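You operate a simulated robot arm through the tools that you are given. There is no shell and no other tool. Be economical: measure what you need, move in short steps, check, and stop when the job is done.

Carry out the task below with a simulated two-armed robot. There is one attempt and no reset: what you move stays moved.

TASK
Take the short beaker and put it on top of the brown liner box. Stack the 25 packing block from the top of the keg bench on top of the 20 packing block. Put the 2 black core from the middle shelf of the air rack on top of the purple can there and the 1 black core on the low shelf of the air rack. Fetch the brass cap and set it on the top of drum b. Take the blue bottle and leave it on the heat card. Take the white bottle from the top shelf of the air rack and put it on top of the small grey box. Turn the regulator knob to 4 bar. Take the orange can from the low shelf of the air rack and leave it on the lid of drum a. Take the round purple mould and put it on the keg card. Take the tag labelled "empty" from the wash bench top by the heater box and leave it on the wash bench top by the rack. Take the green jar and leave it on top of the red can on the top of the side table. Pull the green drawer of the side table open. The order is free. Set down upright: short beaker, blue bottle, white bottle, orange can, round purple mould, green jar.

It is judged by the outcome, as a careful person would: the job done as asked, and still so three seconds after it is handed in. It fails if anything else is knocked over, pushed out of place, dropped, spilled or broken. A push-on lid holds only when it is set on centred and level and pressed home; a screw cap is set on level and turned clockwise until tight.

THE ROBOT
Two 7-joint arms with two-finger parallel grippers on one trunk, on a base that drives. Base frame: it is fixed to the floor where the robot stands at the start and does not move with it; the origin is under the middle of the robot, x ahead of it, y to its left, z up; the surface under the hand at the start is at about z = 0.5. Lengths are in m, angles in degrees, forces in N, time in s.
The left shoulder is at the start at [0.11, 0.169, 1.311], the right one opposite. With the tool pointing down near the work surface each hand reaches from about 0.1 to 0.62 m from the robot's upright axis, wherever it stands, measured 20 degrees to its own side. Places, roughly: black core [0.5, 4, 0.75]; blue bottle [-0.25, 4, 1.5]; brass cap (5x5x2 cm) [0.4, 3.9, 0.7]; green drawer of the side table [5.2, -1.2, 0.7]; green jar [5, -2.5, 0.75]; heat card [2.25, 0.5, 0.75]; keg card [1.25, 3.75, 0.75]; lid of drum a (22x32 cm) [1.82, 1.92, 1]; liner box [-0.5, -3.5, 0.75]; low shelf of the air rack [0, 3.9, 0.3]; orange can [0.25, 3.75, 0.25]; packing block [1.5, 3.75, 0.75]; purple can [0.25, 4, 0.75]; red can [5, -2, 0.75]; regulator knob [0, 3.9, 1.1]; round purple mould (6x6x10 cm) [3.1, 3.8, 1]; short beaker [0.5, 0, 0.5]; small grey box [-0.25, 4, 1.5]; tag [6.5, 0.25, 1]; top of drum b (15x15 cm) [-0.02, 2.32, 1]; wash bench top by the rack [6.5, 1.3, 0.8]; white bottle [-0.5, 4, 1.5]. Payload 1.57 kg a hand.
Tool frame (each hand has its own): the origin (TCP) lies between the finger pads and is the grasp point; the fingertips stand 0.03 m ahead of it; z points along the fingers, y is the line along which they close. Largest opening 0.08 m; finger width 0.017, thickness 0.012; the body of the gripper, 0.04 by 0.082 m, starts 0.08 m behind the TCP.
Orientation is that of the tool frame in the base frame, as [roll, pitch, yaw] about the fixed x, y, z axes, in that order (R = Rz(yaw) Ry(pitch) Rx(roll)). With the fingers straight down and closing along the base's y, the tool's x points along the base's -x, its y along +y and its z along -z.

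THE INTERFACE
- The arms move only by the tool apply_moves. It takes "left_moves", "right_moves" or both (then of equal length, played together; a hand with none holds still); each is a list of rows, each an object of numbers (a shift or turn left out is 0, a gripper value left out holds the last): "claw": the gripper command, from -1 (fully open) to 1 (shut), values between in proportion; "tx", "ty", "tz": the shift along the base's x, y, z in units of 25 mm (1.0 is 25 mm); "ax", "ay", "az": the turn, a rotation vector about the base's x, y, z in units of 8 degrees (1.0 is 8 degrees). In form: [{"claw": .., "tx": .., "ty": .., "tz": .., "ax": .., "ay": .., "az": ..}, ...]. A call has 1 to 12 rows; each row shifts and turns the commanded pose from where the row before left it. A call with a number of a shift or a turn outside -1 to 1 is refused whole. A row lasts 0.2 s, in which the tool goes at most 0.05 m and 8.6 degrees; a call with a longer step from one row to the next is refused whole, and so is a gripper value outside its range. A pose out of reach is approached as far as the arm can. The call stops where the force on the tool passes 40 N (or 10 N more than at its start, if that is more) or the arm is blocked; 0.2 s more then pass. The fingers move at their own pace (about 0.072 m/s each) and stop on an object; they squeeze with about 25 N. The grip force told is the motor's: it shows also when the fingers shut on nothing. Time passes only in rows, and 0.2 s behind the last, so rows that do not move let the fingers close. The reply holds the time, the measured pose of the TCP, the force on the tool along the base axes, the opening and the grip force, in the units named above and with some noise, with the torque about the TCP (base axes, N m) and any sound that the robot's microphone picked up, and new pictures: "show" is both (left out), scene, wrist or none (wrist: the cameras of the hands that moved).
- Cameras (640 x 400 px; columns grow to the right, rows downward): "scene" is now at [0.155, -0.0101, 1.4766]; the picture's right is [-0.23, -0.97, 0.00], its down [-0.89, 0.21, -0.40] and it looks along [0.38, -0.09, -0.92] (base axes); focal length 283 px, centre (320, 200). "left" rides on the left gripper at [0.072, 0.007, -0.122] in its tool frame; the picture's right is [-0.09, 1.00, 0.00], its down [-0.84, -0.08, -0.54] and it looks along [-0.54, -0.05, 0.84] (tool axes); focal length 238 px, centre (320, 200). "right" rides on the right gripper at [0.072, -0.007, -0.122] in its tool frame; the picture's right is [0.09, 1.00, 0.00], its down [-0.84, 0.08, -0.54] and it looks along [-0.54, 0.05, 0.84] (tool axes); focal length 238 px, centre (320, 200). There is no depth. A picture from a camera that has moved, and an enlarged one, comes with that camera's place and axes in the base frame and with its lens. The place of the scene camera against the robot may be out by one fixed shift of up to 0.018 m in any direction.
- lift_body(by): slides the trunk up (or, below 0, down) by that many m; the arms and the scene camera ride with it, the base frame stays. It gives what a move gives, with no picture.
- steer(legs): drives the robot by 1 to 6 legs, each [ahead, left, turn to the left] in m, m and degrees, along the robot's own axes; the way and the turn of a leg run together, so that a leg with both is an arc; at most 1.5 m and 180 degrees a leg. The arms and the cameras ride along, it lands a little off, and it stops where it bumps. It gives what a move gives, and a new picture of the scene camera.
- head_to(pan, tilt): turns the head with the scene camera to pan (to the left, within 86 degrees either way) and tilt (down, from -29 to 69), counted from straight ahead of the robot. It gives what a move gives, and a new picture of the scene camera.
- zoom(camera, box): a new picture of the part [left, top, right, bottom] of that camera's present view, enlarged. The clock stands still meanwhile.
- job_done(): hands the job in; it is judged then, once.

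Work in short steps. Places have to be worked out from the pictures, the camera data and where the tool is seen: move nearer, look again, correct. Check each grasp and each placing, and mend what went wrong. You have 567 turns and 360 pictures in all, those below and enlarged ones among them. Open the grippers and draw the arms clear of the work before you hand the job in, unless the task says otherwise; then end with one line.

The tools are called after "Emit:" as a command line: name --argument value ..., lists and objects as JSON in quotes. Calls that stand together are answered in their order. apply_moves: Moves the arms, as the interface text tells. Its arguments: {"type":"object","properties":{"left_moves":{"type":"array","items":{"type":"object","properties":{"claw":{"type":"number"},"tx":{"type":"number"},"ty":{"type":"number"},"tz":{"type":"number"},"ax":{"type":"number"},"ay":{"type":"number"},"az":{"type":"number"}}}},"right_moves":{"type":"array","items":{"type":"object","properties":{"claw":{"type":"number"},"tx":{"type":"number"},"ty":{"type":"number"},"tz":{"type":"number"},"ax":{"type":"number"},"ay":{"type":"number"},"az":{"type":"number"}}}},"show":{"type":"string","enum":["both","scene","wrist","none"]}},"required":[]} The other tools are called the same way: lift_body (by) slides the trunk up or down; steer (legs) drives the base; head_to (pan, tilt) turns the head that bears the scene camera; zoom (camera, box) takes an enlarged picture of a part of a camera's view; job_done () hands the job in.

At the start:

```text
time_s: 0.0
left_tcp_pos: [0.4189, 0.1209, 0.6928]
left_orientation: [179.9, 0.0, 179.9]
left_ft_force: [0.2, 0.3, 0.2]
left_wrist_torque: [-0.02, 0.02, 0.0]
left_width: 0.0799
left_grip_force: 0.1
right_tcp_pos: [0.4438, -0.2607, 0.7257]
right_orientation: [-180.0, 0.0, -180.0]
right_ft_force: [-0.1, -0.3, -0.4]
right_wrist_torque: [0.0, 0.0, -0.02]
right_width: 0.0801
right_grip_force: 0.1
trunk travel left (down, up): [-0.625, 0.265]
robot x, y, heading: [-0.0012, 0.0009, 0.1]
head pan, tilt: [-13.5, 66.7]
```

scene: 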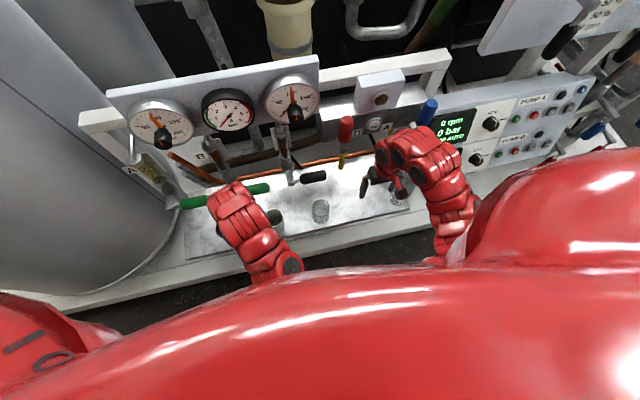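
right: 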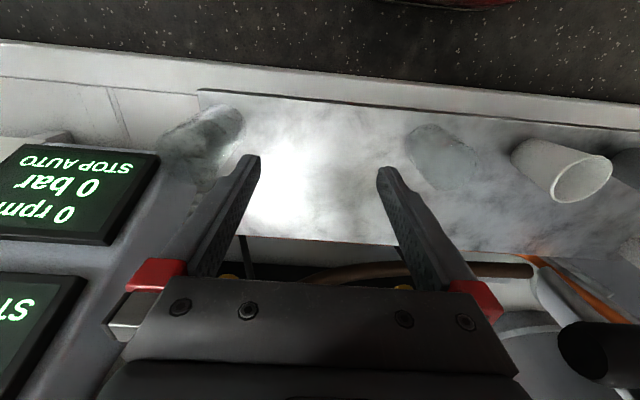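
left: 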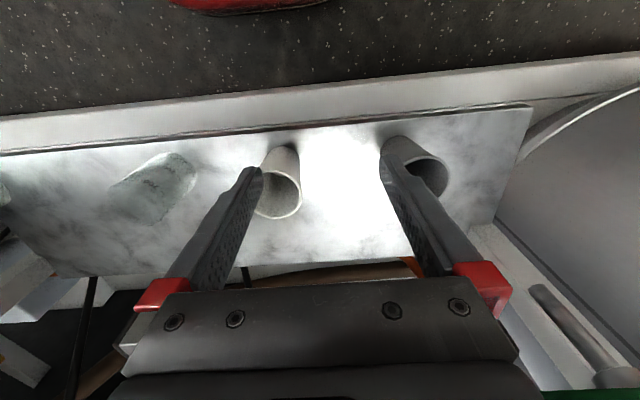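

The pictures show several vessels on the tray in front of the robot. I enlarge them to find which one is the short beaker.

Emit:
zoom --camera "scene" --box '[160, 140, 480, 270]'

Emit:
zoom --camera "left" --box '[80, 100, 480, 300]'

Emit:
zoom --camera "right" --box '[140, 80, 640, 280]'

```text
2.00 times, centred on (320, 205) of scene
camera zoom: at [0.155, -0.0101, 1.4766], right [-0.23, -0.97, 0.0], down [-0.89, 0.21, -0.4], along [0.38, -0.09, -0.92], focal length 566 px, centre (320, 190)
```

zoom: 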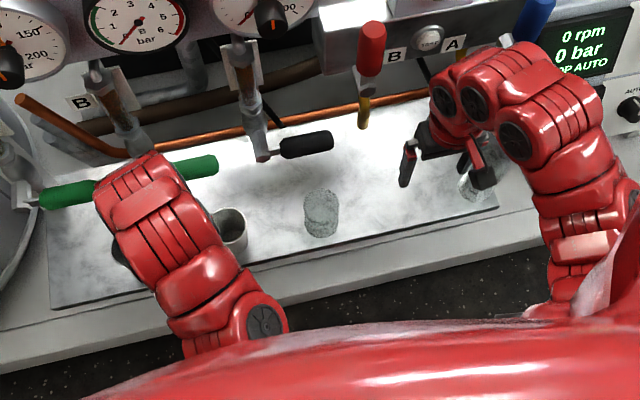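

```text
1.60 times, centred on (280, 200) of left
camera zoom: at [0.3464, 0.1267, 0.8166], right [0.09, 1.0, 0.0], down [0.84, -0.08, 0.54], along [0.54, -0.05, -0.84], focal length 381 px, centre (384, 200)
```

zoom: 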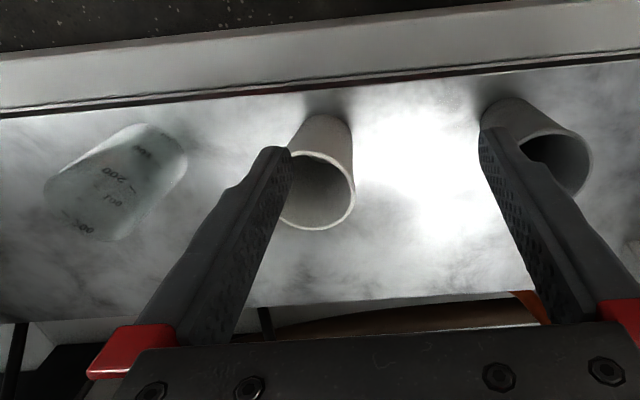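

```text
1.28 times, centred on (390, 180) of right
camera zoom: at [0.3705, -0.2681, 0.8478], right [-0.09, 1.0, 0.0], down [0.84, 0.08, 0.54], along [0.54, 0.05, -0.84], focal length 305 px, centre (230, 226)
```

zoom: 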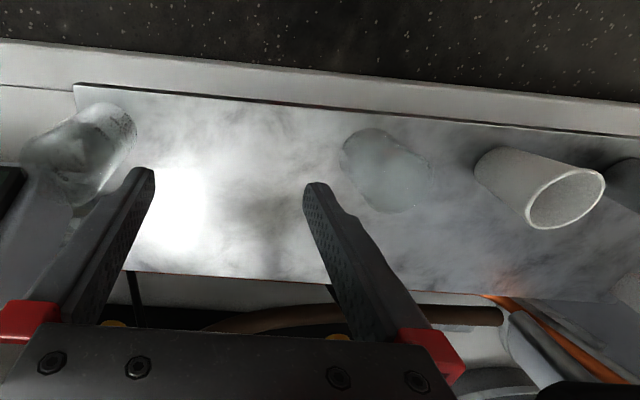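

Two glass vessels and two opaque cups stand on the tray. I raise both hands and take another look.

Emit:
apply_moves --left_moves '[{"tz": 1, "tx": -1}, {"tz": 1, "tx": -1}, {"tz": 1, "tx": -1}, {"tz": 1}, {"tz": 1}, {"tz": 1}]' --right_moves '[{"tz": 1, "tx": -1}, {"tz": 1, "tx": -1}, {"tz": 1, "tx": -1}, {"tz": 1}, {"tz": 1}, {"tz": 1}]'

```text
time_s: 1.4
left_tcp_pos: [0.3815, 0.1146, 0.7566]
left_orientation: [180.0, 0.0, -180.0]
left_ft_force: [0.3, -0.5, -0.8]
left_wrist_torque: [0.01, -0.04, 0.02]
left_width: 0.0801
left_grip_force: 0.1
left hand out of reach, approached as far as the arm can: row 2, 3, 4, 5, 6
right_tcp_pos: [0.3968, -0.2634, 0.8439]
right_orientation: [179.6, 0.3, 179.5]
right_ft_force: [0.4, -0.1, -0.4]
right_wrist_torque: [-0.01, 0.02, 0.04]
right_width: 0.0799
right_grip_force: 0.1
right hand out of reach, approached as far as the arm can: row 3, 4, 5, 6
trunk travel left (down, up): [-0.625, 0.265]
robot x, y, heading: [0.0001, -0.0017, -0.2]
head pan, tilt: [-13.5, 66.7]
camera scene: at [0.1553, -0.0101, 1.4765], right [-0.23, -0.97, 0.0], down [-0.89, 0.21, -0.39], along [0.38, -0.09, -0.92], focal length 283 px, centre (320, 200)
camera right: at [0.3231, -0.2721, 0.9651], right [-0.08, 1.0, 0.01], down [0.83, 0.07, 0.55], along [0.55, 0.05, -0.84], focal length 238 px, centre (320, 200)
camera left: at [0.3096, 0.1222, 0.8795], right [0.09, 1.0, 0.0], down [0.84, -0.08, 0.54], along [0.54, -0.05, -0.84], focal length 238 px, centre (320, 200)
```

scene: 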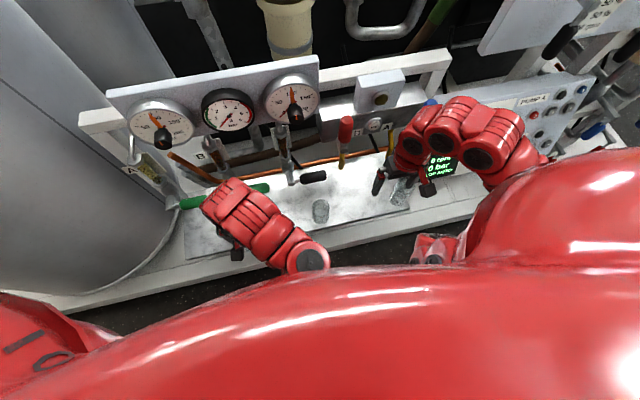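
right: 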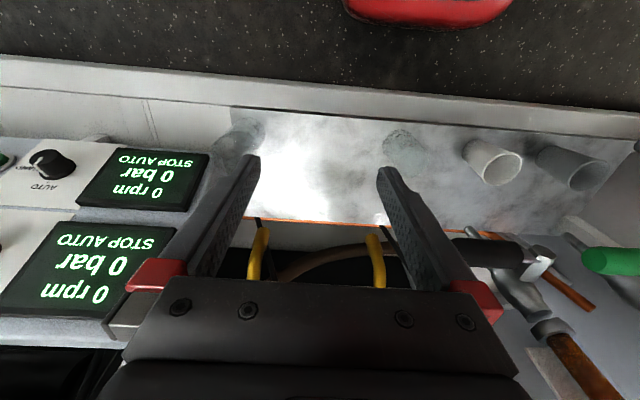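
left: 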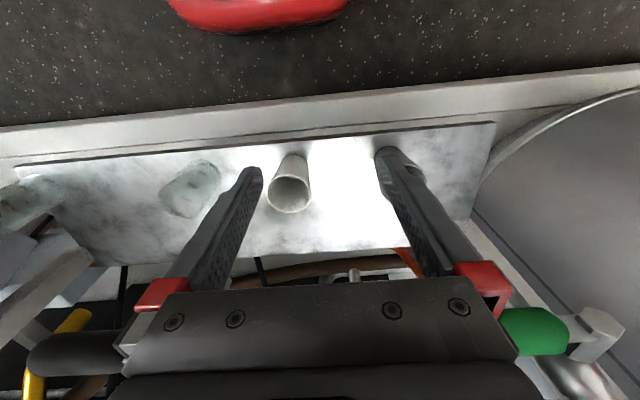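

I enlarge both glass vessels to compare their heights.

Emit:
zoom --camera "right" --box '[190, 90, 450, 250]'

Emit:
zoom --camera "left" --box '[0, 120, 260, 280]'

Emit:
zoom --camera "scene" --box '[280, 150, 440, 250]'

```text
2.46 times, centred on (320, 170) of right
camera zoom: at [0.3231, -0.2721, 0.9651], right [-0.08, 1.0, 0.01], down [0.83, 0.07, 0.55], along [0.55, 0.05, -0.84], focal length 587 px, centre (320, 274)
```

zoom: 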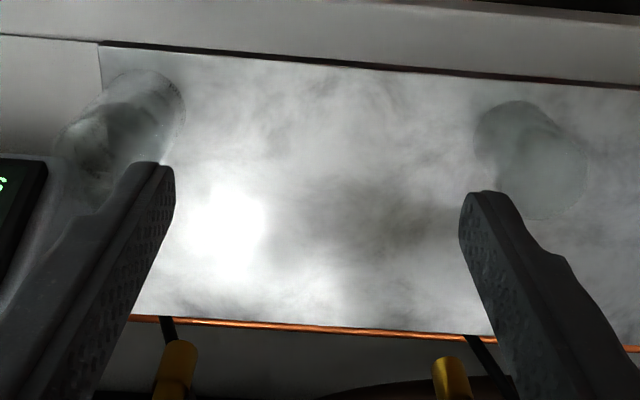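

```text
2.46 times, centred on (130, 200) of left
camera zoom: at [0.3096, 0.1222, 0.8795], right [0.09, 1.0, 0.0], down [0.84, -0.08, 0.54], along [0.54, -0.05, -0.84], focal length 587 px, centre (788, 200)
```

zoom: 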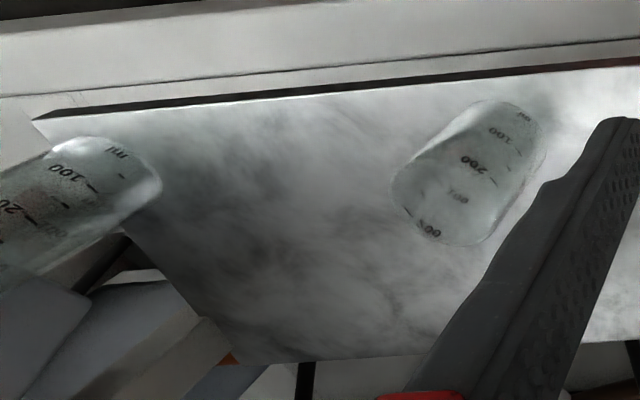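

```text
4.00 times, centred on (360, 200) of scene
camera zoom: at [0.1553, -0.0101, 1.4765], right [-0.23, -0.97, 0.0], down [-0.89, 0.21, -0.39], along [0.38, -0.09, -0.92], focal length 1133 px, centre (160, 200)
```

zoom: 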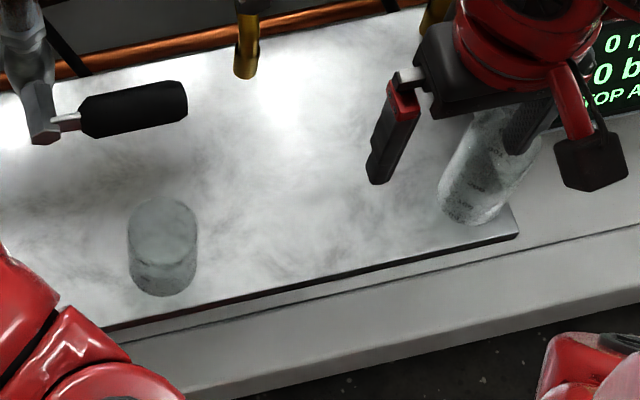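

The middle vessel at about (0.481, -0.093), z 0.49 to 0.61, is the short beaker, and the right-hand one is taller. A valve handle hangs right above it at z≈0.78, so I tilt the right hand 45° and come in from my own side.

Emit:
apply_moves --right_moves '[{"tz": -1}, {"tz": -1, "ay": -0.94}, {"tz": -1, "ay": -0.94}, {"tz": -1, "ay": -0.94}, {"tz": -1, "ay": -0.94}, {"ay": -0.94}, {"ay": -0.94}, {}]' --show "wrist"

```text
time_s: 3.2
left_tcp_pos: [0.3812, 0.1152, 0.7561]
left_orientation: [180.0, -0.1, 180.0]
left_ft_force: [0.0, 0.2, -0.3]
left_wrist_torque: [-0.01, -0.03, 0.0]
left_width: 0.0801
left_grip_force: 0.0
right_tcp_pos: [0.3977, -0.264, 0.8184]
right_orientation: [180.0, 0.0, 179.9]
right_ft_force: [-0.3, 0.1, 0.4]
right_wrist_torque: [0.01, 0.0, 0.0]
right_width: 0.0799
right_grip_force: 0.1
right hand out of reach, approached as far as the arm can: row 2, 3, 4, 5, 6, 7
trunk travel left (down, up): [-0.625, 0.265]
robot x, y, heading: [-0.0016, -0.002, 0.0]
head pan, tilt: [-13.5, 66.7]
camera right: at [0.3244, -0.2709, 0.94], right [-0.09, 1.0, 0.0], down [0.84, 0.08, 0.54], along [0.54, 0.05, -0.84], focal length 238 px, centre (320, 200)
```

right: 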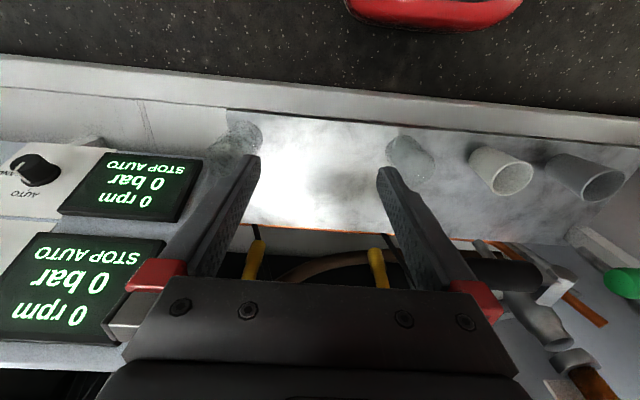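

The tilt can't be reached at this height, so I lower the hand first and then tilt.

Emit:
apply_moves --right_moves '[{"tz": -1}, {"tz": -1}, {"tz": -1}, {"tz": -1}, {"ay": -0.9}, {"ay": -0.9}, {"ay": -0.9}, {"ay": -0.9}, {"ay": -0.9}]' --show "none"

```text
time_s: 5.2
left_tcp_pos: [0.3798, 0.1147, 0.7582]
left_orientation: [180.0, -0.1, -180.0]
left_ft_force: [-0.7, 0.9, 0.3]
left_wrist_torque: [0.01, 0.01, -0.02]
left_width: 0.0799
left_grip_force: 0.0
right_tcp_pos: [0.4033, -0.267, 0.7086]
right_orientation: [-179.8, 36.1, -180.0]
right_ft_force: [0.0, 0.4, 0.8]
right_wrist_torque: [0.0, 0.02, -0.01]
right_width: 0.08
right_grip_force: 0.1
right hand out of reach, approached as far as the arm can: row 7
trunk travel left (down, up): [-0.625, 0.265]
robot x, y, heading: [-0.0001, 0.0016, 0.3]
head pan, tilt: [-13.5, 66.7]
```

The hand is now tilted 36°. I add a bit more tilt and slide to the pre-grasp pose in front of the beaker.

Emit:
apply_moves --right_moves '[{"ty": 1}, {"ty": 1}, {"ty": 1}, {"ty": 1}, {"ty": 1}, {"ty": 1}, {"ty": 0.9, "tz": -0.5}, {"tz": -0.5, "ay": -0.9}, {"tz": -0.5}, {}]' --show "wrist"

```text
time_s: 7.4
left_tcp_pos: [0.3801, 0.1165, 0.7559]
left_orientation: [-180.0, -0.1, 180.0]
left_ft_force: [0.6, -0.3, 0.2]
left_wrist_torque: [0.01, 0.04, -0.02]
left_width: 0.08
left_grip_force: 0.0
right_tcp_pos: [0.4119, -0.0943, 0.661]
right_orientation: [179.9, 43.3, 179.9]
right_ft_force: [0.0, -1.4, -0.2]
right_wrist_torque: [-0.02, -0.04, 0.0]
right_width: 0.0801
right_grip_force: 0.1
right hand out of reach, approached as far as the arm can: row 1, 2
trunk travel left (down, up): [-0.625, 0.265]
robot x, y, heading: [-0.0031, 0.0009, 0.1]
head pan, tilt: [-13.5, 66.7]
camera right: at [0.2754, -0.1016, 0.6997], right [-0.07, 1.0, -0.06], down [0.24, 0.08, 0.97], along [0.97, 0.05, -0.24], focal length 238 px, centre (320, 200)
```

right: 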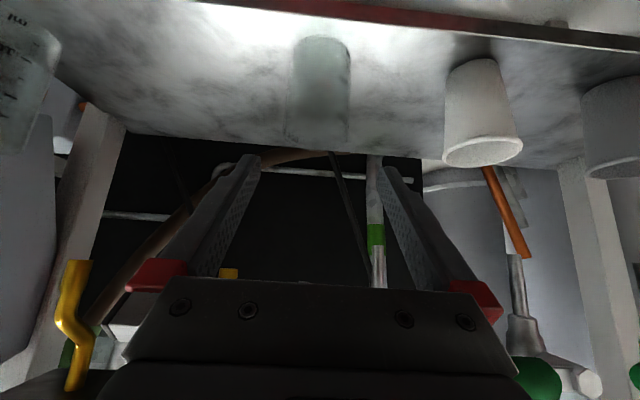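

The beaker is centred at y≈-0.098 with its top at about z=0.59. I come forward and down around it.

Emit:
apply_moves --right_moves '[{"ty": -0.16, "tz": -1}, {"tx": 0.5, "tz": -1}, {"tx": 0.75, "tz": -0.8}, {"tx": 0.75, "tz": -0.8}, {"tx": 0.75, "tz": -0.6}, {}]' --show "wrist"

```text
time_s: 8.8
left_tcp_pos: [0.3795, 0.1163, 0.7566]
left_orientation: [180.0, -0.1, -179.9]
left_ft_force: [0.8, 0.2, 0.3]
left_wrist_torque: [0.02, -0.01, 0.02]
left_width: 0.0797
left_grip_force: 0.1
right_tcp_pos: [0.4812, -0.0973, 0.5559]
right_orientation: [180.0, 43.2, 179.9]
right_ft_force: [-0.3, 0.1, 0.1]
right_wrist_torque: [-0.03, 0.02, -0.02]
right_width: 0.0803
right_grip_force: 0.0
trunk travel left (down, up): [-0.625, 0.265]
robot x, y, heading: [-0.0018, -0.0004, -0.3]
head pan, tilt: [-13.5, 66.7]
camera right: at [0.3452, -0.105, 0.5949], right [-0.07, 1.0, -0.06], down [0.24, 0.08, 0.97], along [0.97, 0.05, -0.24], focal length 238 px, centre (320, 200)
```

right: 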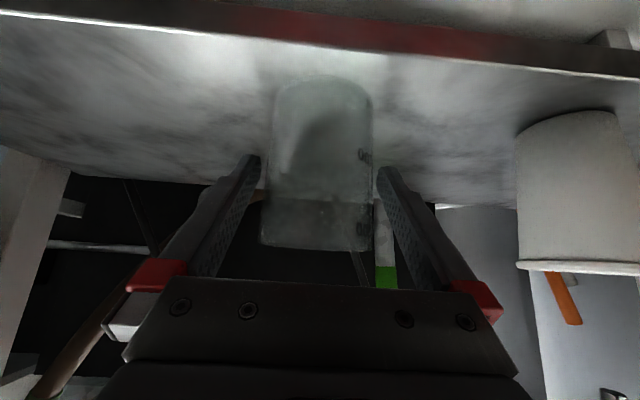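

The beaker stands between the fingers, so I close on it.

Emit:
apply_moves --right_moves '[{"claw": 1}, {}, {}, {}]' --show "none"

Emit:
apply_moves --right_moves '[{"tz": 0.6}, {"tz": 0.6}, {"tz": 0.4, "tx": -0.4}, {"tx": -1}, {"tx": -1}, {"tx": -1}, {}]' --show "wrist"

```text
time_s: 9.8
left_tcp_pos: [0.3818, 0.1152, 0.7572]
left_orientation: [179.9, -0.1, 180.0]
left_ft_force: [1.3, 0.5, 0.2]
left_wrist_torque: [-0.02, -0.01, -0.01]
left_width: 0.08
left_grip_force: 0.1
right_tcp_pos: [0.4821, -0.0976, 0.5558]
right_orientation: [180.0, 43.2, 179.9]
right_ft_force: [0.5, 0.0, -0.2]
right_wrist_torque: [-0.01, -0.01, -0.02]
right_width: 0.0633
right_grip_force: 25.4
trunk travel left (down, up): [-0.625, 0.265]
robot x, y, heading: [-0.0035, 0.0015, -0.3]
head pan, tilt: [-13.5, 66.7]
```

```text
time_s: 11.4
left_tcp_pos: [0.3822, 0.1146, 0.7552]
left_orientation: [179.9, -0.2, -180.0]
left_ft_force: [0.2, 0.2, -0.4]
left_wrist_torque: [-0.01, -0.03, -0.01]
left_width: 0.0802
left_grip_force: 0.0
right_tcp_pos: [0.3965, -0.0976, 0.5961]
right_orientation: [180.0, 43.1, 179.9]
right_ft_force: [-0.2, -0.8, -0.2]
right_wrist_torque: [-0.02, 0.03, 0.01]
right_width: 0.0628
right_grip_force: 25.5
trunk travel left (down, up): [-0.625, 0.265]
robot x, y, heading: [0.0005, -0.0, 0.2]
head pan, tilt: [-13.5, 66.7]
camera right: at [0.2602, -0.1056, 0.6349], right [-0.07, 1.0, -0.06], down [0.24, 0.08, 0.97], along [0.97, 0.05, -0.24], focal length 238 px, centre (320, 200)
```

right: 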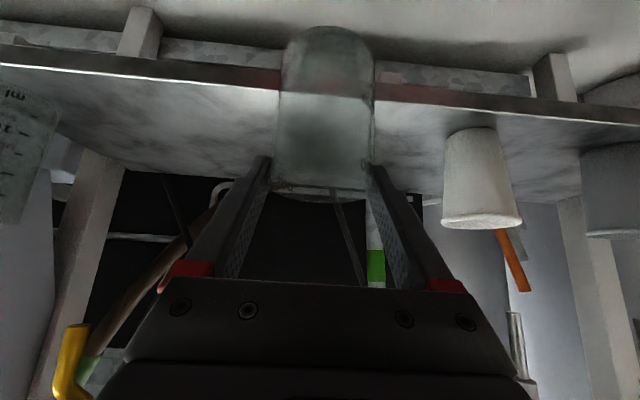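

The beaker is held and clear of the tray. Before driving I pan the head right to see the way to the liner box.

Emit:
head_to --pan -86 --tilt 20

Emit:
head_to --pan 86 --tilt 20

```text
time_s: 12.8
left_tcp_pos: [0.381, 0.114, 0.7566]
left_orientation: [179.9, -0.2, -179.9]
left_ft_force: [-0.6, -0.1, -0.4]
left_wrist_torque: [0.0, 0.01, -0.01]
left_width: 0.0802
left_grip_force: 0.0
right_tcp_pos: [0.3954, -0.0983, 0.5953]
right_orientation: [179.9, 43.1, 180.0]
right_ft_force: [-0.5, -0.2, -0.4]
right_wrist_torque: [0.04, -0.01, 0.01]
right_width: 0.0627
right_grip_force: 25.0
trunk travel left (down, up): [-0.625, 0.265]
robot x, y, heading: [-0.0007, -0.0009, -0.0]
head pan, tilt: [-85.9, 20.0]
camera scene: at [0.1073, -0.0906, 1.5418], right [-1.0, -0.07, 0.0], down [-0.03, 0.34, -0.94], along [0.07, -0.94, -0.34], focal length 283 px, centre (320, 200)
```

scene: 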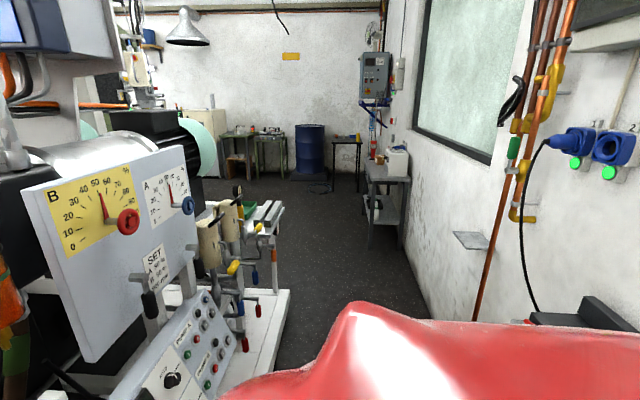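

```text
time_s: 15.4
left_tcp_pos: [0.3836, 0.1147, 0.7568]
left_orientation: [180.0, -0.1, 180.0]
left_ft_force: [-0.7, 0.4, 0.6]
left_wrist_torque: [0.0, -0.01, 0.0]
left_width: 0.08
left_grip_force: 0.1
right_tcp_pos: [0.3962, -0.0975, 0.5962]
right_orientation: [180.0, 43.1, 179.8]
right_ft_force: [-0.2, -0.2, -0.8]
right_wrist_torque: [-0.01, 0.02, -0.01]
right_width: 0.0631
right_grip_force: 25.0
trunk travel left (down, up): [-0.625, 0.265]
robot x, y, heading: [-0.001, 0.001, -0.2]
head pan, tilt: [85.9, 20.0]
camera scene: at [0.1072, 0.0951, 1.542], right [1.0, -0.07, 0.0], down [-0.03, -0.34, -0.94], along [0.07, 0.94, -0.34], focal length 283 px, centre (320, 200)
```

scene: 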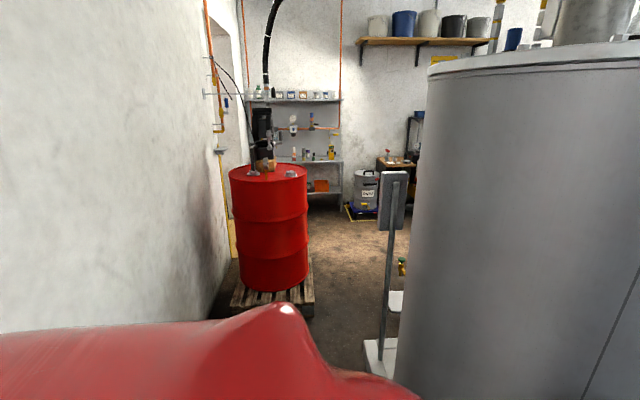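

The way to the right is a corridor between the wall at x≈-0.65 and the bench, and a small side table near (-0.5, -3.4) should hold the liner box. I back off a little and drive sideways.

Emit:
head_to --pan -86 --tilt 35

Emit:
steer --legs '[[-0.17, 0, 0], [0, -1.0, 0]]'

```text
time_s: 18.0
left_tcp_pos: [0.3819, 0.1144, 0.7558]
left_orientation: [179.9, -0.2, 180.0]
left_ft_force: [-0.6, 0.2, 0.0]
left_wrist_torque: [0.0, 0.05, 0.03]
left_width: 0.0799
left_grip_force: 0.1
right_tcp_pos: [0.3972, -0.0981, 0.5948]
right_orientation: [180.0, 43.1, 179.9]
right_ft_force: [-0.2, 0.5, -0.5]
right_wrist_torque: [-0.03, 0.02, -0.02]
right_width: 0.0629
right_grip_force: 25.7
trunk travel left (down, up): [-0.625, 0.265]
robot x, y, heading: [-0.0018, -0.0011, -0.0]
head pan, tilt: [-85.9, 35.0]
camera scene: at [0.1068, -0.0856, 1.518], right [-1.0, -0.07, 0.0], down [-0.04, 0.57, -0.82], along [0.06, -0.82, -0.57], focal length 283 px, centre (320, 200)
```

scene: 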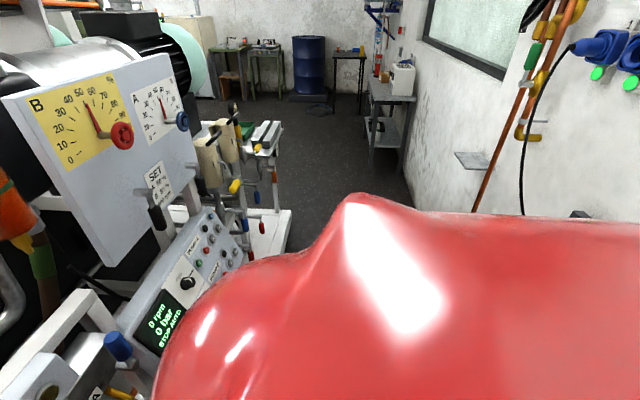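

```text
time_s: 24.3
left_tcp_pos: [0.2016, -0.8985, 0.757]
left_orientation: [179.9, -0.2, 179.0]
left_ft_force: [-0.2, -0.6, -0.7]
left_wrist_torque: [0.02, 0.0, -0.03]
left_width: 0.0798
left_grip_force: 0.0
right_tcp_pos: [0.2121, -1.1109, 0.5948]
right_orientation: [179.9, 43.1, 178.9]
right_ft_force: [0.3, -0.7, -0.5]
right_wrist_torque: [-0.03, -0.02, 0.04]
right_width: 0.0628
right_grip_force: 24.2
trunk travel left (down, up): [-0.625, 0.265]
robot x, y, heading: [-0.182, -1.0039, -1.0]
head pan, tilt: [-85.9, 35.0]
camera scene: at [-0.0774, -1.0941, 1.518], right [-1.0, -0.06, 0.0], down [-0.03, 0.57, -0.82], along [0.04, -0.82, -0.57], focal length 283 px, centre (320, 200)
```

scene: 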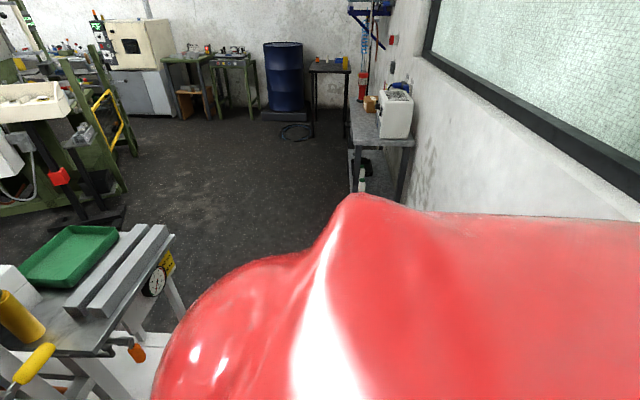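

The drive works. I go further along the aisle and turn to face -y.

Emit:
steer --legs '[[0, -1.0, 0], [0, 0, -89]]'

Emit:
head_to --pan 0 --tilt 35

```text
time_s: 33.2
left_tcp_pos: [-0.0777, -2.372, 0.7565]
left_orientation: [179.8, -0.2, 91.1]
left_ft_force: [-0.8, 0.2, -0.3]
left_wrist_torque: [0.02, 0.0, 0.01]
left_width: 0.08
left_grip_force: 0.1
right_tcp_pos: [-0.2902, -2.3909, 0.5947]
right_orientation: [179.9, 43.1, 90.9]
right_ft_force: [-0.7, -1.1, -0.4]
right_wrist_torque: [0.02, 0.05, 0.0]
right_width: 0.0631
right_grip_force: 25.2
trunk travel left (down, up): [-0.625, 0.265]
robot x, y, heading: [-0.2042, -1.9924, -88.9]
head pan, tilt: [-85.9, 35.0]
camera scene: at [-0.269, -2.0784, 1.518], right [-0.09, 1.0, 0.0], down [0.57, 0.05, -0.82], along [-0.82, -0.07, -0.57], focal length 283 px, centre (320, 200)
```

scene: 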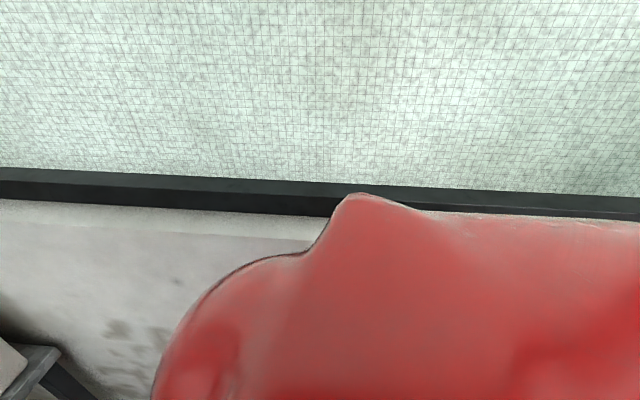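

```text
time_s: 34.8
left_tcp_pos: [-0.0772, -2.3705, 0.7556]
left_orientation: [179.9, -0.2, 91.1]
left_ft_force: [-0.7, 0.0, 0.1]
left_wrist_torque: [-0.02, -0.03, 0.01]
left_width: 0.08
left_grip_force: 0.2
right_tcp_pos: [-0.2891, -2.3911, 0.5953]
right_orientation: [179.9, 43.2, 91.1]
right_ft_force: [-0.8, 1.0, -1.3]
right_wrist_torque: [0.01, -0.02, 0.03]
right_width: 0.0629
right_grip_force: 24.6
trunk travel left (down, up): [-0.625, 0.265]
robot x, y, heading: [-0.2005, -1.9916, -88.8]
head pan, tilt: [0.0, 35.0]
camera scene: at [-0.1796, -2.1585, 1.5179], right [-1.0, -0.02, 0.0], down [-0.01, 0.57, -0.82], along [0.02, -0.82, -0.57], focal length 283 px, centre (320, 200)
```

scene: 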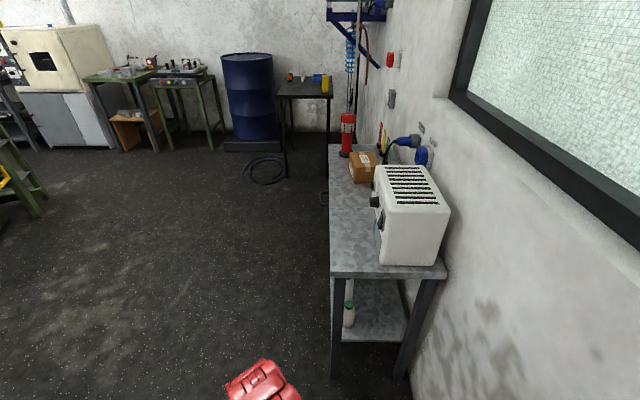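

The brown liner box sits on the side table at about (-0.38, -3.48), beyond the toaster. I lift the trunk, then drive to face it from the +x side.

Emit:
lift_body --by 0.25

Emit:
steer --legs '[[0, 0.48, 0], [1.4, 0, 0], [0.18, 0, 0], [0, 0, -91]]'

```text
time_s: 37.4
left_tcp_pos: [-0.0762, -2.3709, 1.0065]
left_orientation: [180.0, -0.1, 91.0]
left_ft_force: [-0.2, 0.4, -0.4]
left_wrist_torque: [-0.01, 0.01, 0.0]
left_width: 0.0801
left_grip_force: 0.0
right_tcp_pos: [-0.2905, -2.3892, 0.8456]
right_orientation: [179.9, 43.2, 91.1]
right_ft_force: [-0.1, -0.3, -0.8]
right_wrist_torque: [0.01, -0.02, -0.01]
right_width: 0.0627
right_grip_force: 25.1
trunk travel left (down, up): [-0.875, 0.015]
robot x, y, heading: [-0.1981, -1.9885, -88.8]
head pan, tilt: [0.0, 35.0]
```

```text
time_s: 51.8
left_tcp_pos: [-0.1125, -3.6602, 1.0058]
left_orientation: [179.9, -0.2, -2.7]
left_ft_force: [0.9, 0.1, 0.5]
left_wrist_torque: [-0.01, 0.01, 0.0]
left_width: 0.0802
left_grip_force: 0.1
right_tcp_pos: [-0.1177, -3.4449, 0.8467]
right_orientation: [180.0, 43.2, -2.7]
right_ft_force: [-0.1, -0.6, -1.0]
right_wrist_torque: [0.0, 0.0, 0.0]
right_width: 0.0626
right_grip_force: 25.1
trunk travel left (down, up): [-0.875, 0.015]
robot x, y, heading: [0.2765, -3.5585, 177.6]
head pan, tilt: [0.0, 35.0]
camera scene: at [0.1239, -3.5504, 1.7682], right [0.05, 1.0, 0.0], down [0.57, -0.03, -0.82], along [-0.82, 0.04, -0.57], focal length 283 px, centre (320, 200)
```

scene: 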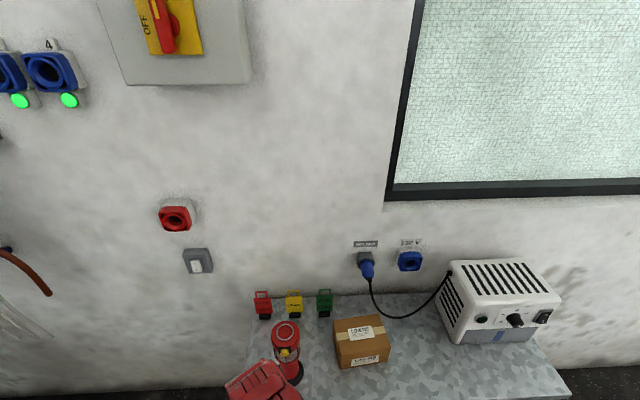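

Box labelled "LINERS". I tilt the head down to see it and the hand with the beaker.

Emit:
head_to --pan 0 --tilt 55

```text
time_s: 52.6
left_tcp_pos: [-0.1111, -3.6586, 1.006]
left_orientation: [179.9, -0.1, -2.7]
left_ft_force: [-0.9, -1.0, 0.8]
left_wrist_torque: [0.01, 0.02, -0.03]
left_width: 0.0801
left_grip_force: 0.1
right_tcp_pos: [-0.117, -3.4463, 0.8447]
right_orientation: [180.0, 43.2, -2.7]
right_ft_force: [0.2, 0.4, 0.4]
right_wrist_torque: [0.0, -0.01, -0.04]
right_width: 0.0628
right_grip_force: 25.0
trunk travel left (down, up): [-0.875, 0.015]
robot x, y, heading: [0.2746, -3.5611, 177.3]
head pan, tilt: [0.0, 55.0]
camera scene: at [0.1398, -3.5511, 1.74], right [0.05, 1.0, 0.0], down [0.82, -0.04, -0.57], along [-0.57, 0.03, -0.82], focal length 283 px, centre (320, 200)
```

scene: 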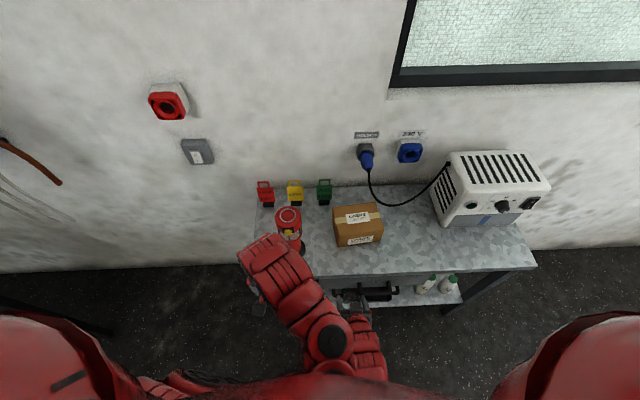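

I enlarge the box region to measure it.

Emit:
zoom --camera "scene" --box '[260, 180, 420, 280]'

```text
4.00 times, centred on (340, 230) of scene
camera zoom: at [0.1398, -3.5511, 1.74], right [0.05, 1.0, 0.0], down [0.82, -0.04, -0.57], along [-0.57, 0.03, -0.82], focal length 1133 px, centre (240, 80)
```

zoom: 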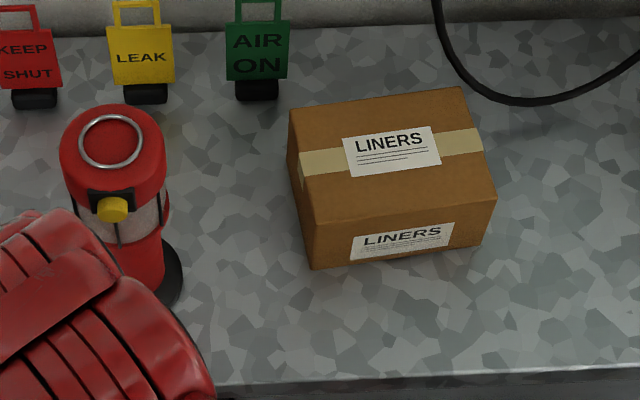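

I check the box from the right wrist camera to fix its height and place.

Emit:
apply_moves --right_moves '[{"tz": 1}, {"tz": 1}, {"tz": 1}, {"tz": 0.6}, {}]' --show "wrist"

```text
time_s: 54.0
left_tcp_pos: [-0.112, -3.6581, 1.0096]
left_orientation: [180.0, -0.2, -2.8]
left_ft_force: [1.0, 0.0, -0.4]
left_wrist_torque: [-0.05, -0.01, -0.02]
left_width: 0.0802
left_grip_force: 0.1
right_tcp_pos: [-0.141, -3.4553, 0.9565]
right_orientation: [177.5, 45.9, -5.5]
right_ft_force: [-0.3, -0.2, -0.7]
right_wrist_torque: [0.0, 0.0, 0.01]
right_width: 0.0629
right_grip_force: 25.0
trunk travel left (down, up): [-0.875, 0.015]
robot x, y, heading: [0.2781, -3.5613, 177.1]
head pan, tilt: [0.0, 55.0]
stopped in row 5 (right hand): the arm was blocked; the commanded pose is now the measured one
camera right: at [-0.0032, -3.4574, 0.9893], right [0.0, -1.0, -0.04], down [-0.19, -0.04, 0.98], along [-0.98, 0.01, -0.19], focal length 238 px, centre (320, 200)
```

right: 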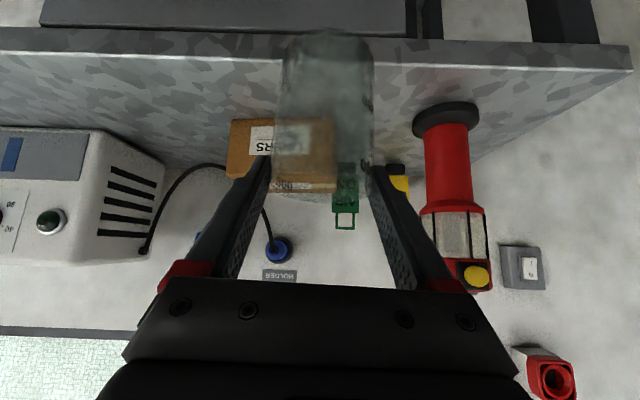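

By triangulation the box top is at z≈0.915, centred near (-0.352, -3.402). I raise the beaker while reaching forward, where the arm has more freedom.

Emit:
apply_moves --right_moves '[{"tx": -0.8, "tz": 0.5}, {"tx": -0.8, "tz": 0.6}, {"tx": -0.8, "tz": 0.6}, {"tz": 0.6}, {}]' --show "none"

```text
time_s: 55.2
left_tcp_pos: [-0.1116, -3.6592, 1.007]
left_orientation: [-180.0, -0.1, -2.7]
left_ft_force: [0.0, 0.4, -0.4]
left_wrist_torque: [0.01, 0.03, 0.04]
left_width: 0.0798
left_grip_force: 0.0
right_tcp_pos: [-0.1963, -3.4534, 1.0105]
right_orientation: [177.7, 45.5, -5.4]
right_ft_force: [-0.1, 0.2, -0.5]
right_wrist_torque: [-0.04, 0.0, -0.01]
right_width: 0.063
right_grip_force: 24.9
trunk travel left (down, up): [-0.875, 0.015]
robot x, y, heading: [0.2733, -3.5581, 177.1]
head pan, tilt: [0.0, 55.0]
```

The beaker bottom is now at about 0.945. I correct the small tilt error and roll the base forward 0.1 m.

Emit:
apply_moves --right_moves '[{"ax": 0.2, "ay": -0.3, "az": 0.1, "tz": 0.5}, {}]' --show "none"

Emit:
steer --legs '[[0.1, 0, 0]]'

```text
time_s: 55.8
left_tcp_pos: [-0.1121, -3.6592, 1.0058]
left_orientation: [-179.9, -0.1, -2.6]
left_ft_force: [-0.3, -0.3, 0.4]
left_wrist_torque: [-0.02, 0.02, 0.0]
left_width: 0.08
left_grip_force: 0.1
right_tcp_pos: [-0.1967, -3.4529, 1.0104]
right_orientation: [177.6, 45.6, -5.5]
right_ft_force: [-0.2, -0.1, -0.1]
right_wrist_torque: [-0.02, 0.01, 0.04]
right_width: 0.063
right_grip_force: 25.0
right hand out of reach, approached as far as the arm can: row 1
trunk travel left (down, up): [-0.875, 0.015]
robot x, y, heading: [0.2768, -3.5595, 177.4]
head pan, tilt: [0.0, 55.0]
```

```text
time_s: 57.0
left_tcp_pos: [-0.2117, -3.655, 1.0064]
left_orientation: [179.9, -0.1, -2.5]
left_ft_force: [-0.5, -0.6, 0.5]
left_wrist_torque: [-0.01, 0.01, -0.02]
left_width: 0.0799
left_grip_force: 0.1
right_tcp_pos: [-0.2969, -3.4491, 1.0107]
right_orientation: [177.6, 45.6, -5.3]
right_ft_force: [0.1, -0.2, -0.5]
right_wrist_torque: [0.01, 0.0, 0.0]
right_width: 0.063
right_grip_force: 24.9
trunk travel left (down, up): [-0.875, 0.015]
robot x, y, heading: [0.1734, -3.5619, 177.2]
head pan, tilt: [0.0, 55.0]
camera scene: at [0.0406, -3.5466, 1.7401], right [0.05, 1.0, 0.0], down [0.82, -0.04, -0.57], along [-0.57, 0.03, -0.82], focal length 283 px, centre (320, 200)
```

scene: 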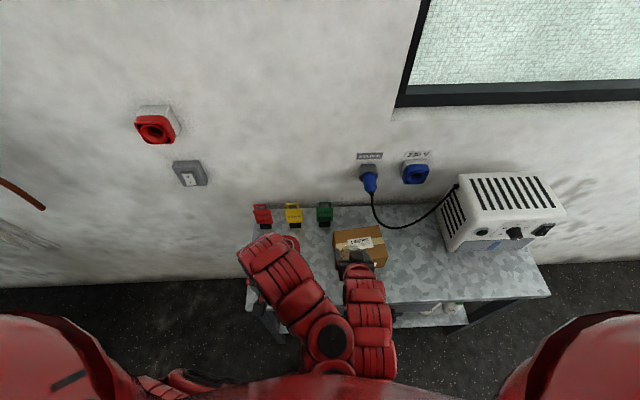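

The left hand is close to the lamp, so I draw it back. At the same time I bring the beaker over the middle of the box and try to level it.

Emit:
apply_moves --left_moves '[{"tx": 0.8, "ty": -0.3}, {"tx": 0.8}, {}, {}]' --right_moves '[{"tx": -0.7, "ty": 0.6}, {"tx": -0.75, "ty": 0.65}, {"ty": 0.65, "tx": -0.75}, {"ax": 0.2, "ay": -0.35, "az": 0.1}]'

```text
time_s: 58.0
left_tcp_pos: [-0.2008, -3.6552, 0.9887]
left_orientation: [180.0, -0.2, -2.6]
left_ft_force: [0.0, 0.6, 0.6]
left_wrist_torque: [0.04, -0.01, -0.02]
left_width: 0.0801
left_grip_force: 0.1
left hand out of reach, approached as far as the arm can: row 1, 2
right_tcp_pos: [-0.3517, -3.4011, 1.0114]
right_orientation: [-179.7, 42.9, -2.6]
right_ft_force: [0.4, -0.3, 0.0]
right_wrist_torque: [-0.01, 0.01, -0.03]
right_width: 0.0627
right_grip_force: 25.3
trunk travel left (down, up): [-0.875, 0.015]
robot x, y, heading: [0.1757, -3.5574, 177.4]
head pan, tilt: [0.0, 55.0]
camera scene: at [0.0405, -3.5469, 1.74], right [0.05, 1.0, 0.0], down [0.82, -0.04, -0.57], along [-0.57, 0.03, -0.82], focal length 283 px, centre (320, 200)
camera right: at [-0.216, -3.4027, 1.0517], right [0.02, -1.0, -0.07], down [-0.25, -0.07, 0.97], along [-0.97, 0.0, -0.25], focal length 238 px, centre (320, 200)
camera left: at [-0.1297, -3.6651, 1.1123], right [-0.14, -0.99, 0.0], down [-0.83, 0.12, 0.54], along [-0.53, 0.07, -0.84], focal length 238 px, centre (320, 200)
```

scene: 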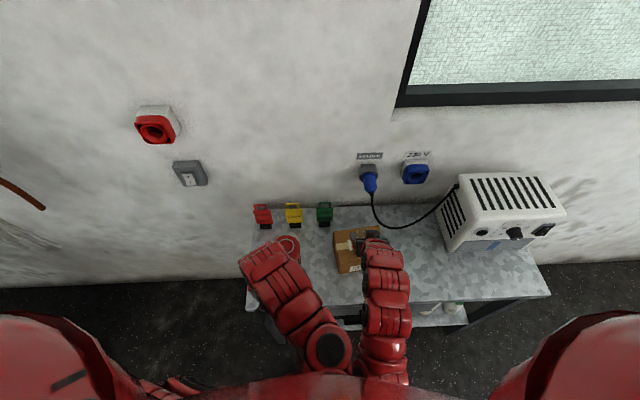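
right: 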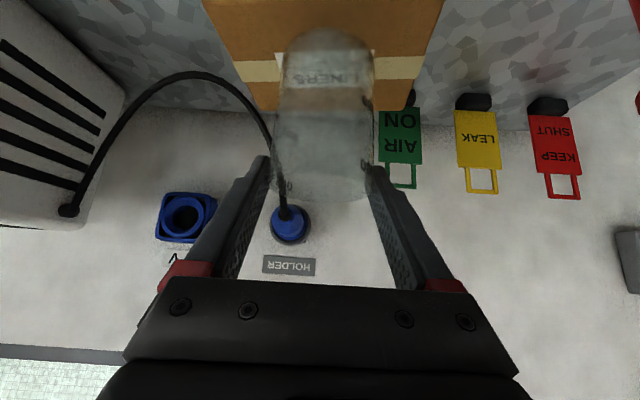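
left: 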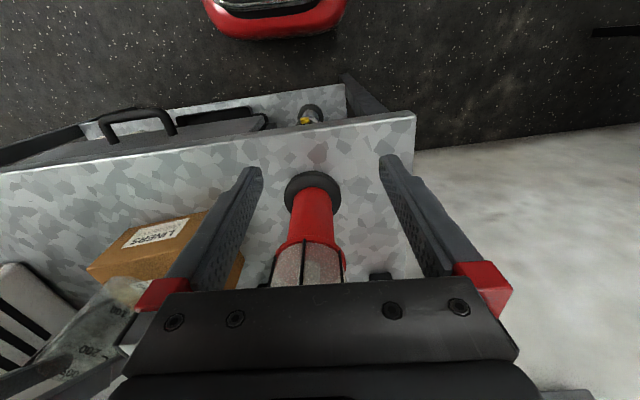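

The beaker is centred over the box. I lower it in small steps and watch for contact.

Emit:
apply_moves --right_moves '[{"tz": -0.4}, {"tz": -0.3}, {}]' --show "none"

Emit:
apply_moves --right_moves '[{"tz": -0.2}, {}]' --show "wrist"

```text
time_s: 58.8
left_tcp_pos: [-0.2014, -3.6554, 0.989]
left_orientation: [179.9, -0.3, -2.5]
left_ft_force: [-0.2, -0.9, -0.3]
left_wrist_torque: [0.01, 0.02, -0.03]
left_width: 0.08
left_grip_force: 0.1
right_tcp_pos: [-0.3534, -3.4024, 0.9923]
right_orientation: [-179.9, 42.9, -2.8]
right_ft_force: [0.5, 0.0, -0.3]
right_wrist_torque: [0.0, -0.01, 0.0]
right_width: 0.0628
right_grip_force: 24.7
trunk travel left (down, up): [-0.875, 0.015]
robot x, y, heading: [0.1759, -3.5562, 177.4]
head pan, tilt: [0.0, 55.0]
```

```text
time_s: 59.4
left_tcp_pos: [-0.2015, -3.6547, 0.9894]
left_orientation: [179.9, -0.2, -2.6]
left_ft_force: [-1.0, 0.1, -1.2]
left_wrist_torque: [0.0, 0.0, 0.02]
left_width: 0.08
left_grip_force: 0.1
right_tcp_pos: [-0.3532, -3.4015, 0.9874]
right_orientation: [179.9, 42.9, -2.8]
right_ft_force: [0.2, 1.1, -1.1]
right_wrist_torque: [0.0, 0.01, 0.02]
right_width: 0.0628
right_grip_force: 24.7
trunk travel left (down, up): [-0.875, 0.015]
robot x, y, heading: [0.175, -3.5587, 177.5]
head pan, tilt: [0.0, 55.0]
camera right: at [-0.2175, -3.4035, 1.0275], right [0.02, -1.0, -0.06], down [-0.25, -0.07, 0.97], along [-0.97, 0.0, -0.25], focal length 238 px, centre (320, 200)
```

right: 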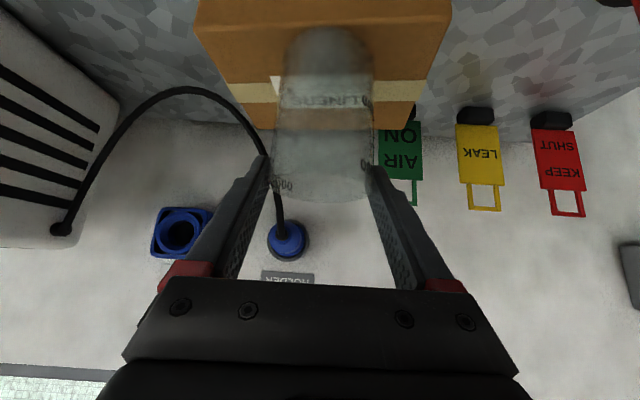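

Emit:
apply_moves --right_moves '[{"tz": -0.16}, {}]' --show "none"

Emit:
apply_moves --right_moves '[{"tz": -0.16}, {}]' --show "none"

Emit:
apply_moves --right_moves '[{"tz": -0.16}, {}]' --show "none"

```text
time_s: 60.0
left_tcp_pos: [-0.2017, -3.6561, 0.9898]
left_orientation: [179.9, -0.3, -2.6]
left_ft_force: [0.3, 0.2, 0.1]
left_wrist_torque: [0.01, 0.01, 0.02]
left_width: 0.0799
left_grip_force: 0.1
right_tcp_pos: [-0.3538, -3.4021, 0.9843]
right_orientation: [-179.8, 42.8, -2.8]
right_ft_force: [0.6, -0.6, -0.3]
right_wrist_torque: [-0.05, 0.04, -0.02]
right_width: 0.0632
right_grip_force: 25.0
trunk travel left (down, up): [-0.875, 0.015]
robot x, y, heading: [0.1783, -3.5553, 177.5]
head pan, tilt: [0.0, 55.0]
```

```text
time_s: 60.6
left_tcp_pos: [-0.2028, -3.6562, 0.9898]
left_orientation: [179.9, -0.2, -2.5]
left_ft_force: [0.1, -0.3, -0.1]
left_wrist_torque: [-0.01, 0.01, 0.0]
left_width: 0.0801
left_grip_force: 0.0
right_tcp_pos: [-0.3527, -3.4017, 0.9791]
right_orientation: [-179.9, 42.9, -2.8]
right_ft_force: [0.0, 0.3, -1.3]
right_wrist_torque: [0.05, -0.01, -0.03]
right_width: 0.0629
right_grip_force: 24.7
trunk travel left (down, up): [-0.875, 0.015]
robot x, y, heading: [0.1735, -3.5572, 177.5]
head pan, tilt: [0.0, 55.0]
```

```text
time_s: 61.2
left_tcp_pos: [-0.2006, -3.6561, 0.9909]
left_orientation: [180.0, 0.0, -2.6]
left_ft_force: [0.4, -1.1, 0.9]
left_wrist_torque: [0.0, 0.0, 0.02]
left_width: 0.0802
left_grip_force: 0.1
right_tcp_pos: [-0.3533, -3.4021, 0.9776]
right_orientation: [-179.9, 43.3, -2.9]
right_ft_force: [-2.4, 0.4, 18.2]
right_wrist_torque: [0.03, 0.17, 0.05]
right_width: 0.0626
right_grip_force: 24.4
trunk travel left (down, up): [-0.875, 0.015]
robot x, y, heading: [0.1708, -3.5558, 177.6]
head pan, tilt: [0.0, 55.0]
```

Contact with 18 N of force. I ease up slightly and open the claw.

Emit:
apply_moves --right_moves '[{"tz": 0.08}, {"claw": 0.4}, {"claw": -0.2}, {"claw": -1}, {}]' --show "wrist"

```text
time_s: 62.4
left_tcp_pos: [-0.2019, -3.6554, 0.9901]
left_orientation: [179.9, -0.2, -2.6]
left_ft_force: [0.0, 0.4, -0.3]
left_wrist_torque: [0.03, 0.02, -0.02]
left_width: 0.08
left_grip_force: 0.1
right_tcp_pos: [-0.3528, -3.4029, 0.9766]
right_orientation: [-180.0, 42.9, -2.8]
right_ft_force: [0.2, -0.4, -0.3]
right_wrist_torque: [-0.03, -0.01, 0.0]
right_width: 0.08
right_grip_force: 0.1
trunk travel left (down, up): [-0.875, 0.015]
robot x, y, heading: [0.1734, -3.5583, 177.6]
head pan, tilt: [0.0, 55.0]
camera right: at [-0.2175, -3.4036, 1.0176], right [0.02, -1.0, -0.06], down [-0.25, -0.07, 0.97], along [-0.97, 0.0, -0.25], focal length 238 px, centre (320, 200)
```

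right: 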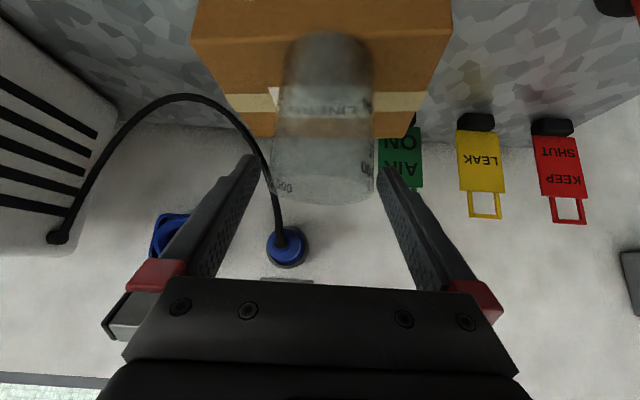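

Released and standing. I back the base straight away and check.

Emit:
steer --legs '[[-0.3, 0, 0]]'

```text
time_s: 64.5
left_tcp_pos: [0.1079, -3.6686, 0.9897]
left_orientation: [179.9, -0.2, -2.9]
left_ft_force: [1.1, -0.4, -0.3]
left_wrist_torque: [0.0, 0.0, -0.02]
left_width: 0.0799
left_grip_force: 0.1
right_tcp_pos: [-0.0421, -3.4135, 0.9768]
right_orientation: [-179.8, 43.0, -3.0]
right_ft_force: [-0.4, -0.2, -0.3]
right_wrist_torque: [0.03, -0.03, 0.0]
right_width: 0.0801
right_grip_force: 0.1
trunk travel left (down, up): [-0.875, 0.015]
robot x, y, heading: [0.4866, -3.5722, 177.1]
head pan, tilt: [0.0, 55.0]
camera scene: at [0.3497, -3.5606, 1.7399], right [0.05, 1.0, 0.0], down [0.82, -0.04, -0.57], along [-0.57, 0.03, -0.82], focal length 283 px, centre (320, 200)
```

scene: 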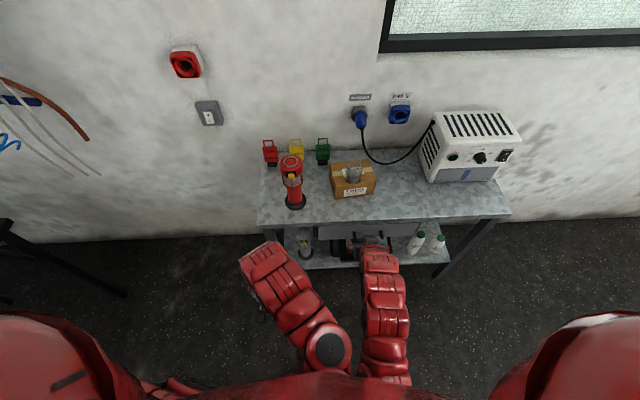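

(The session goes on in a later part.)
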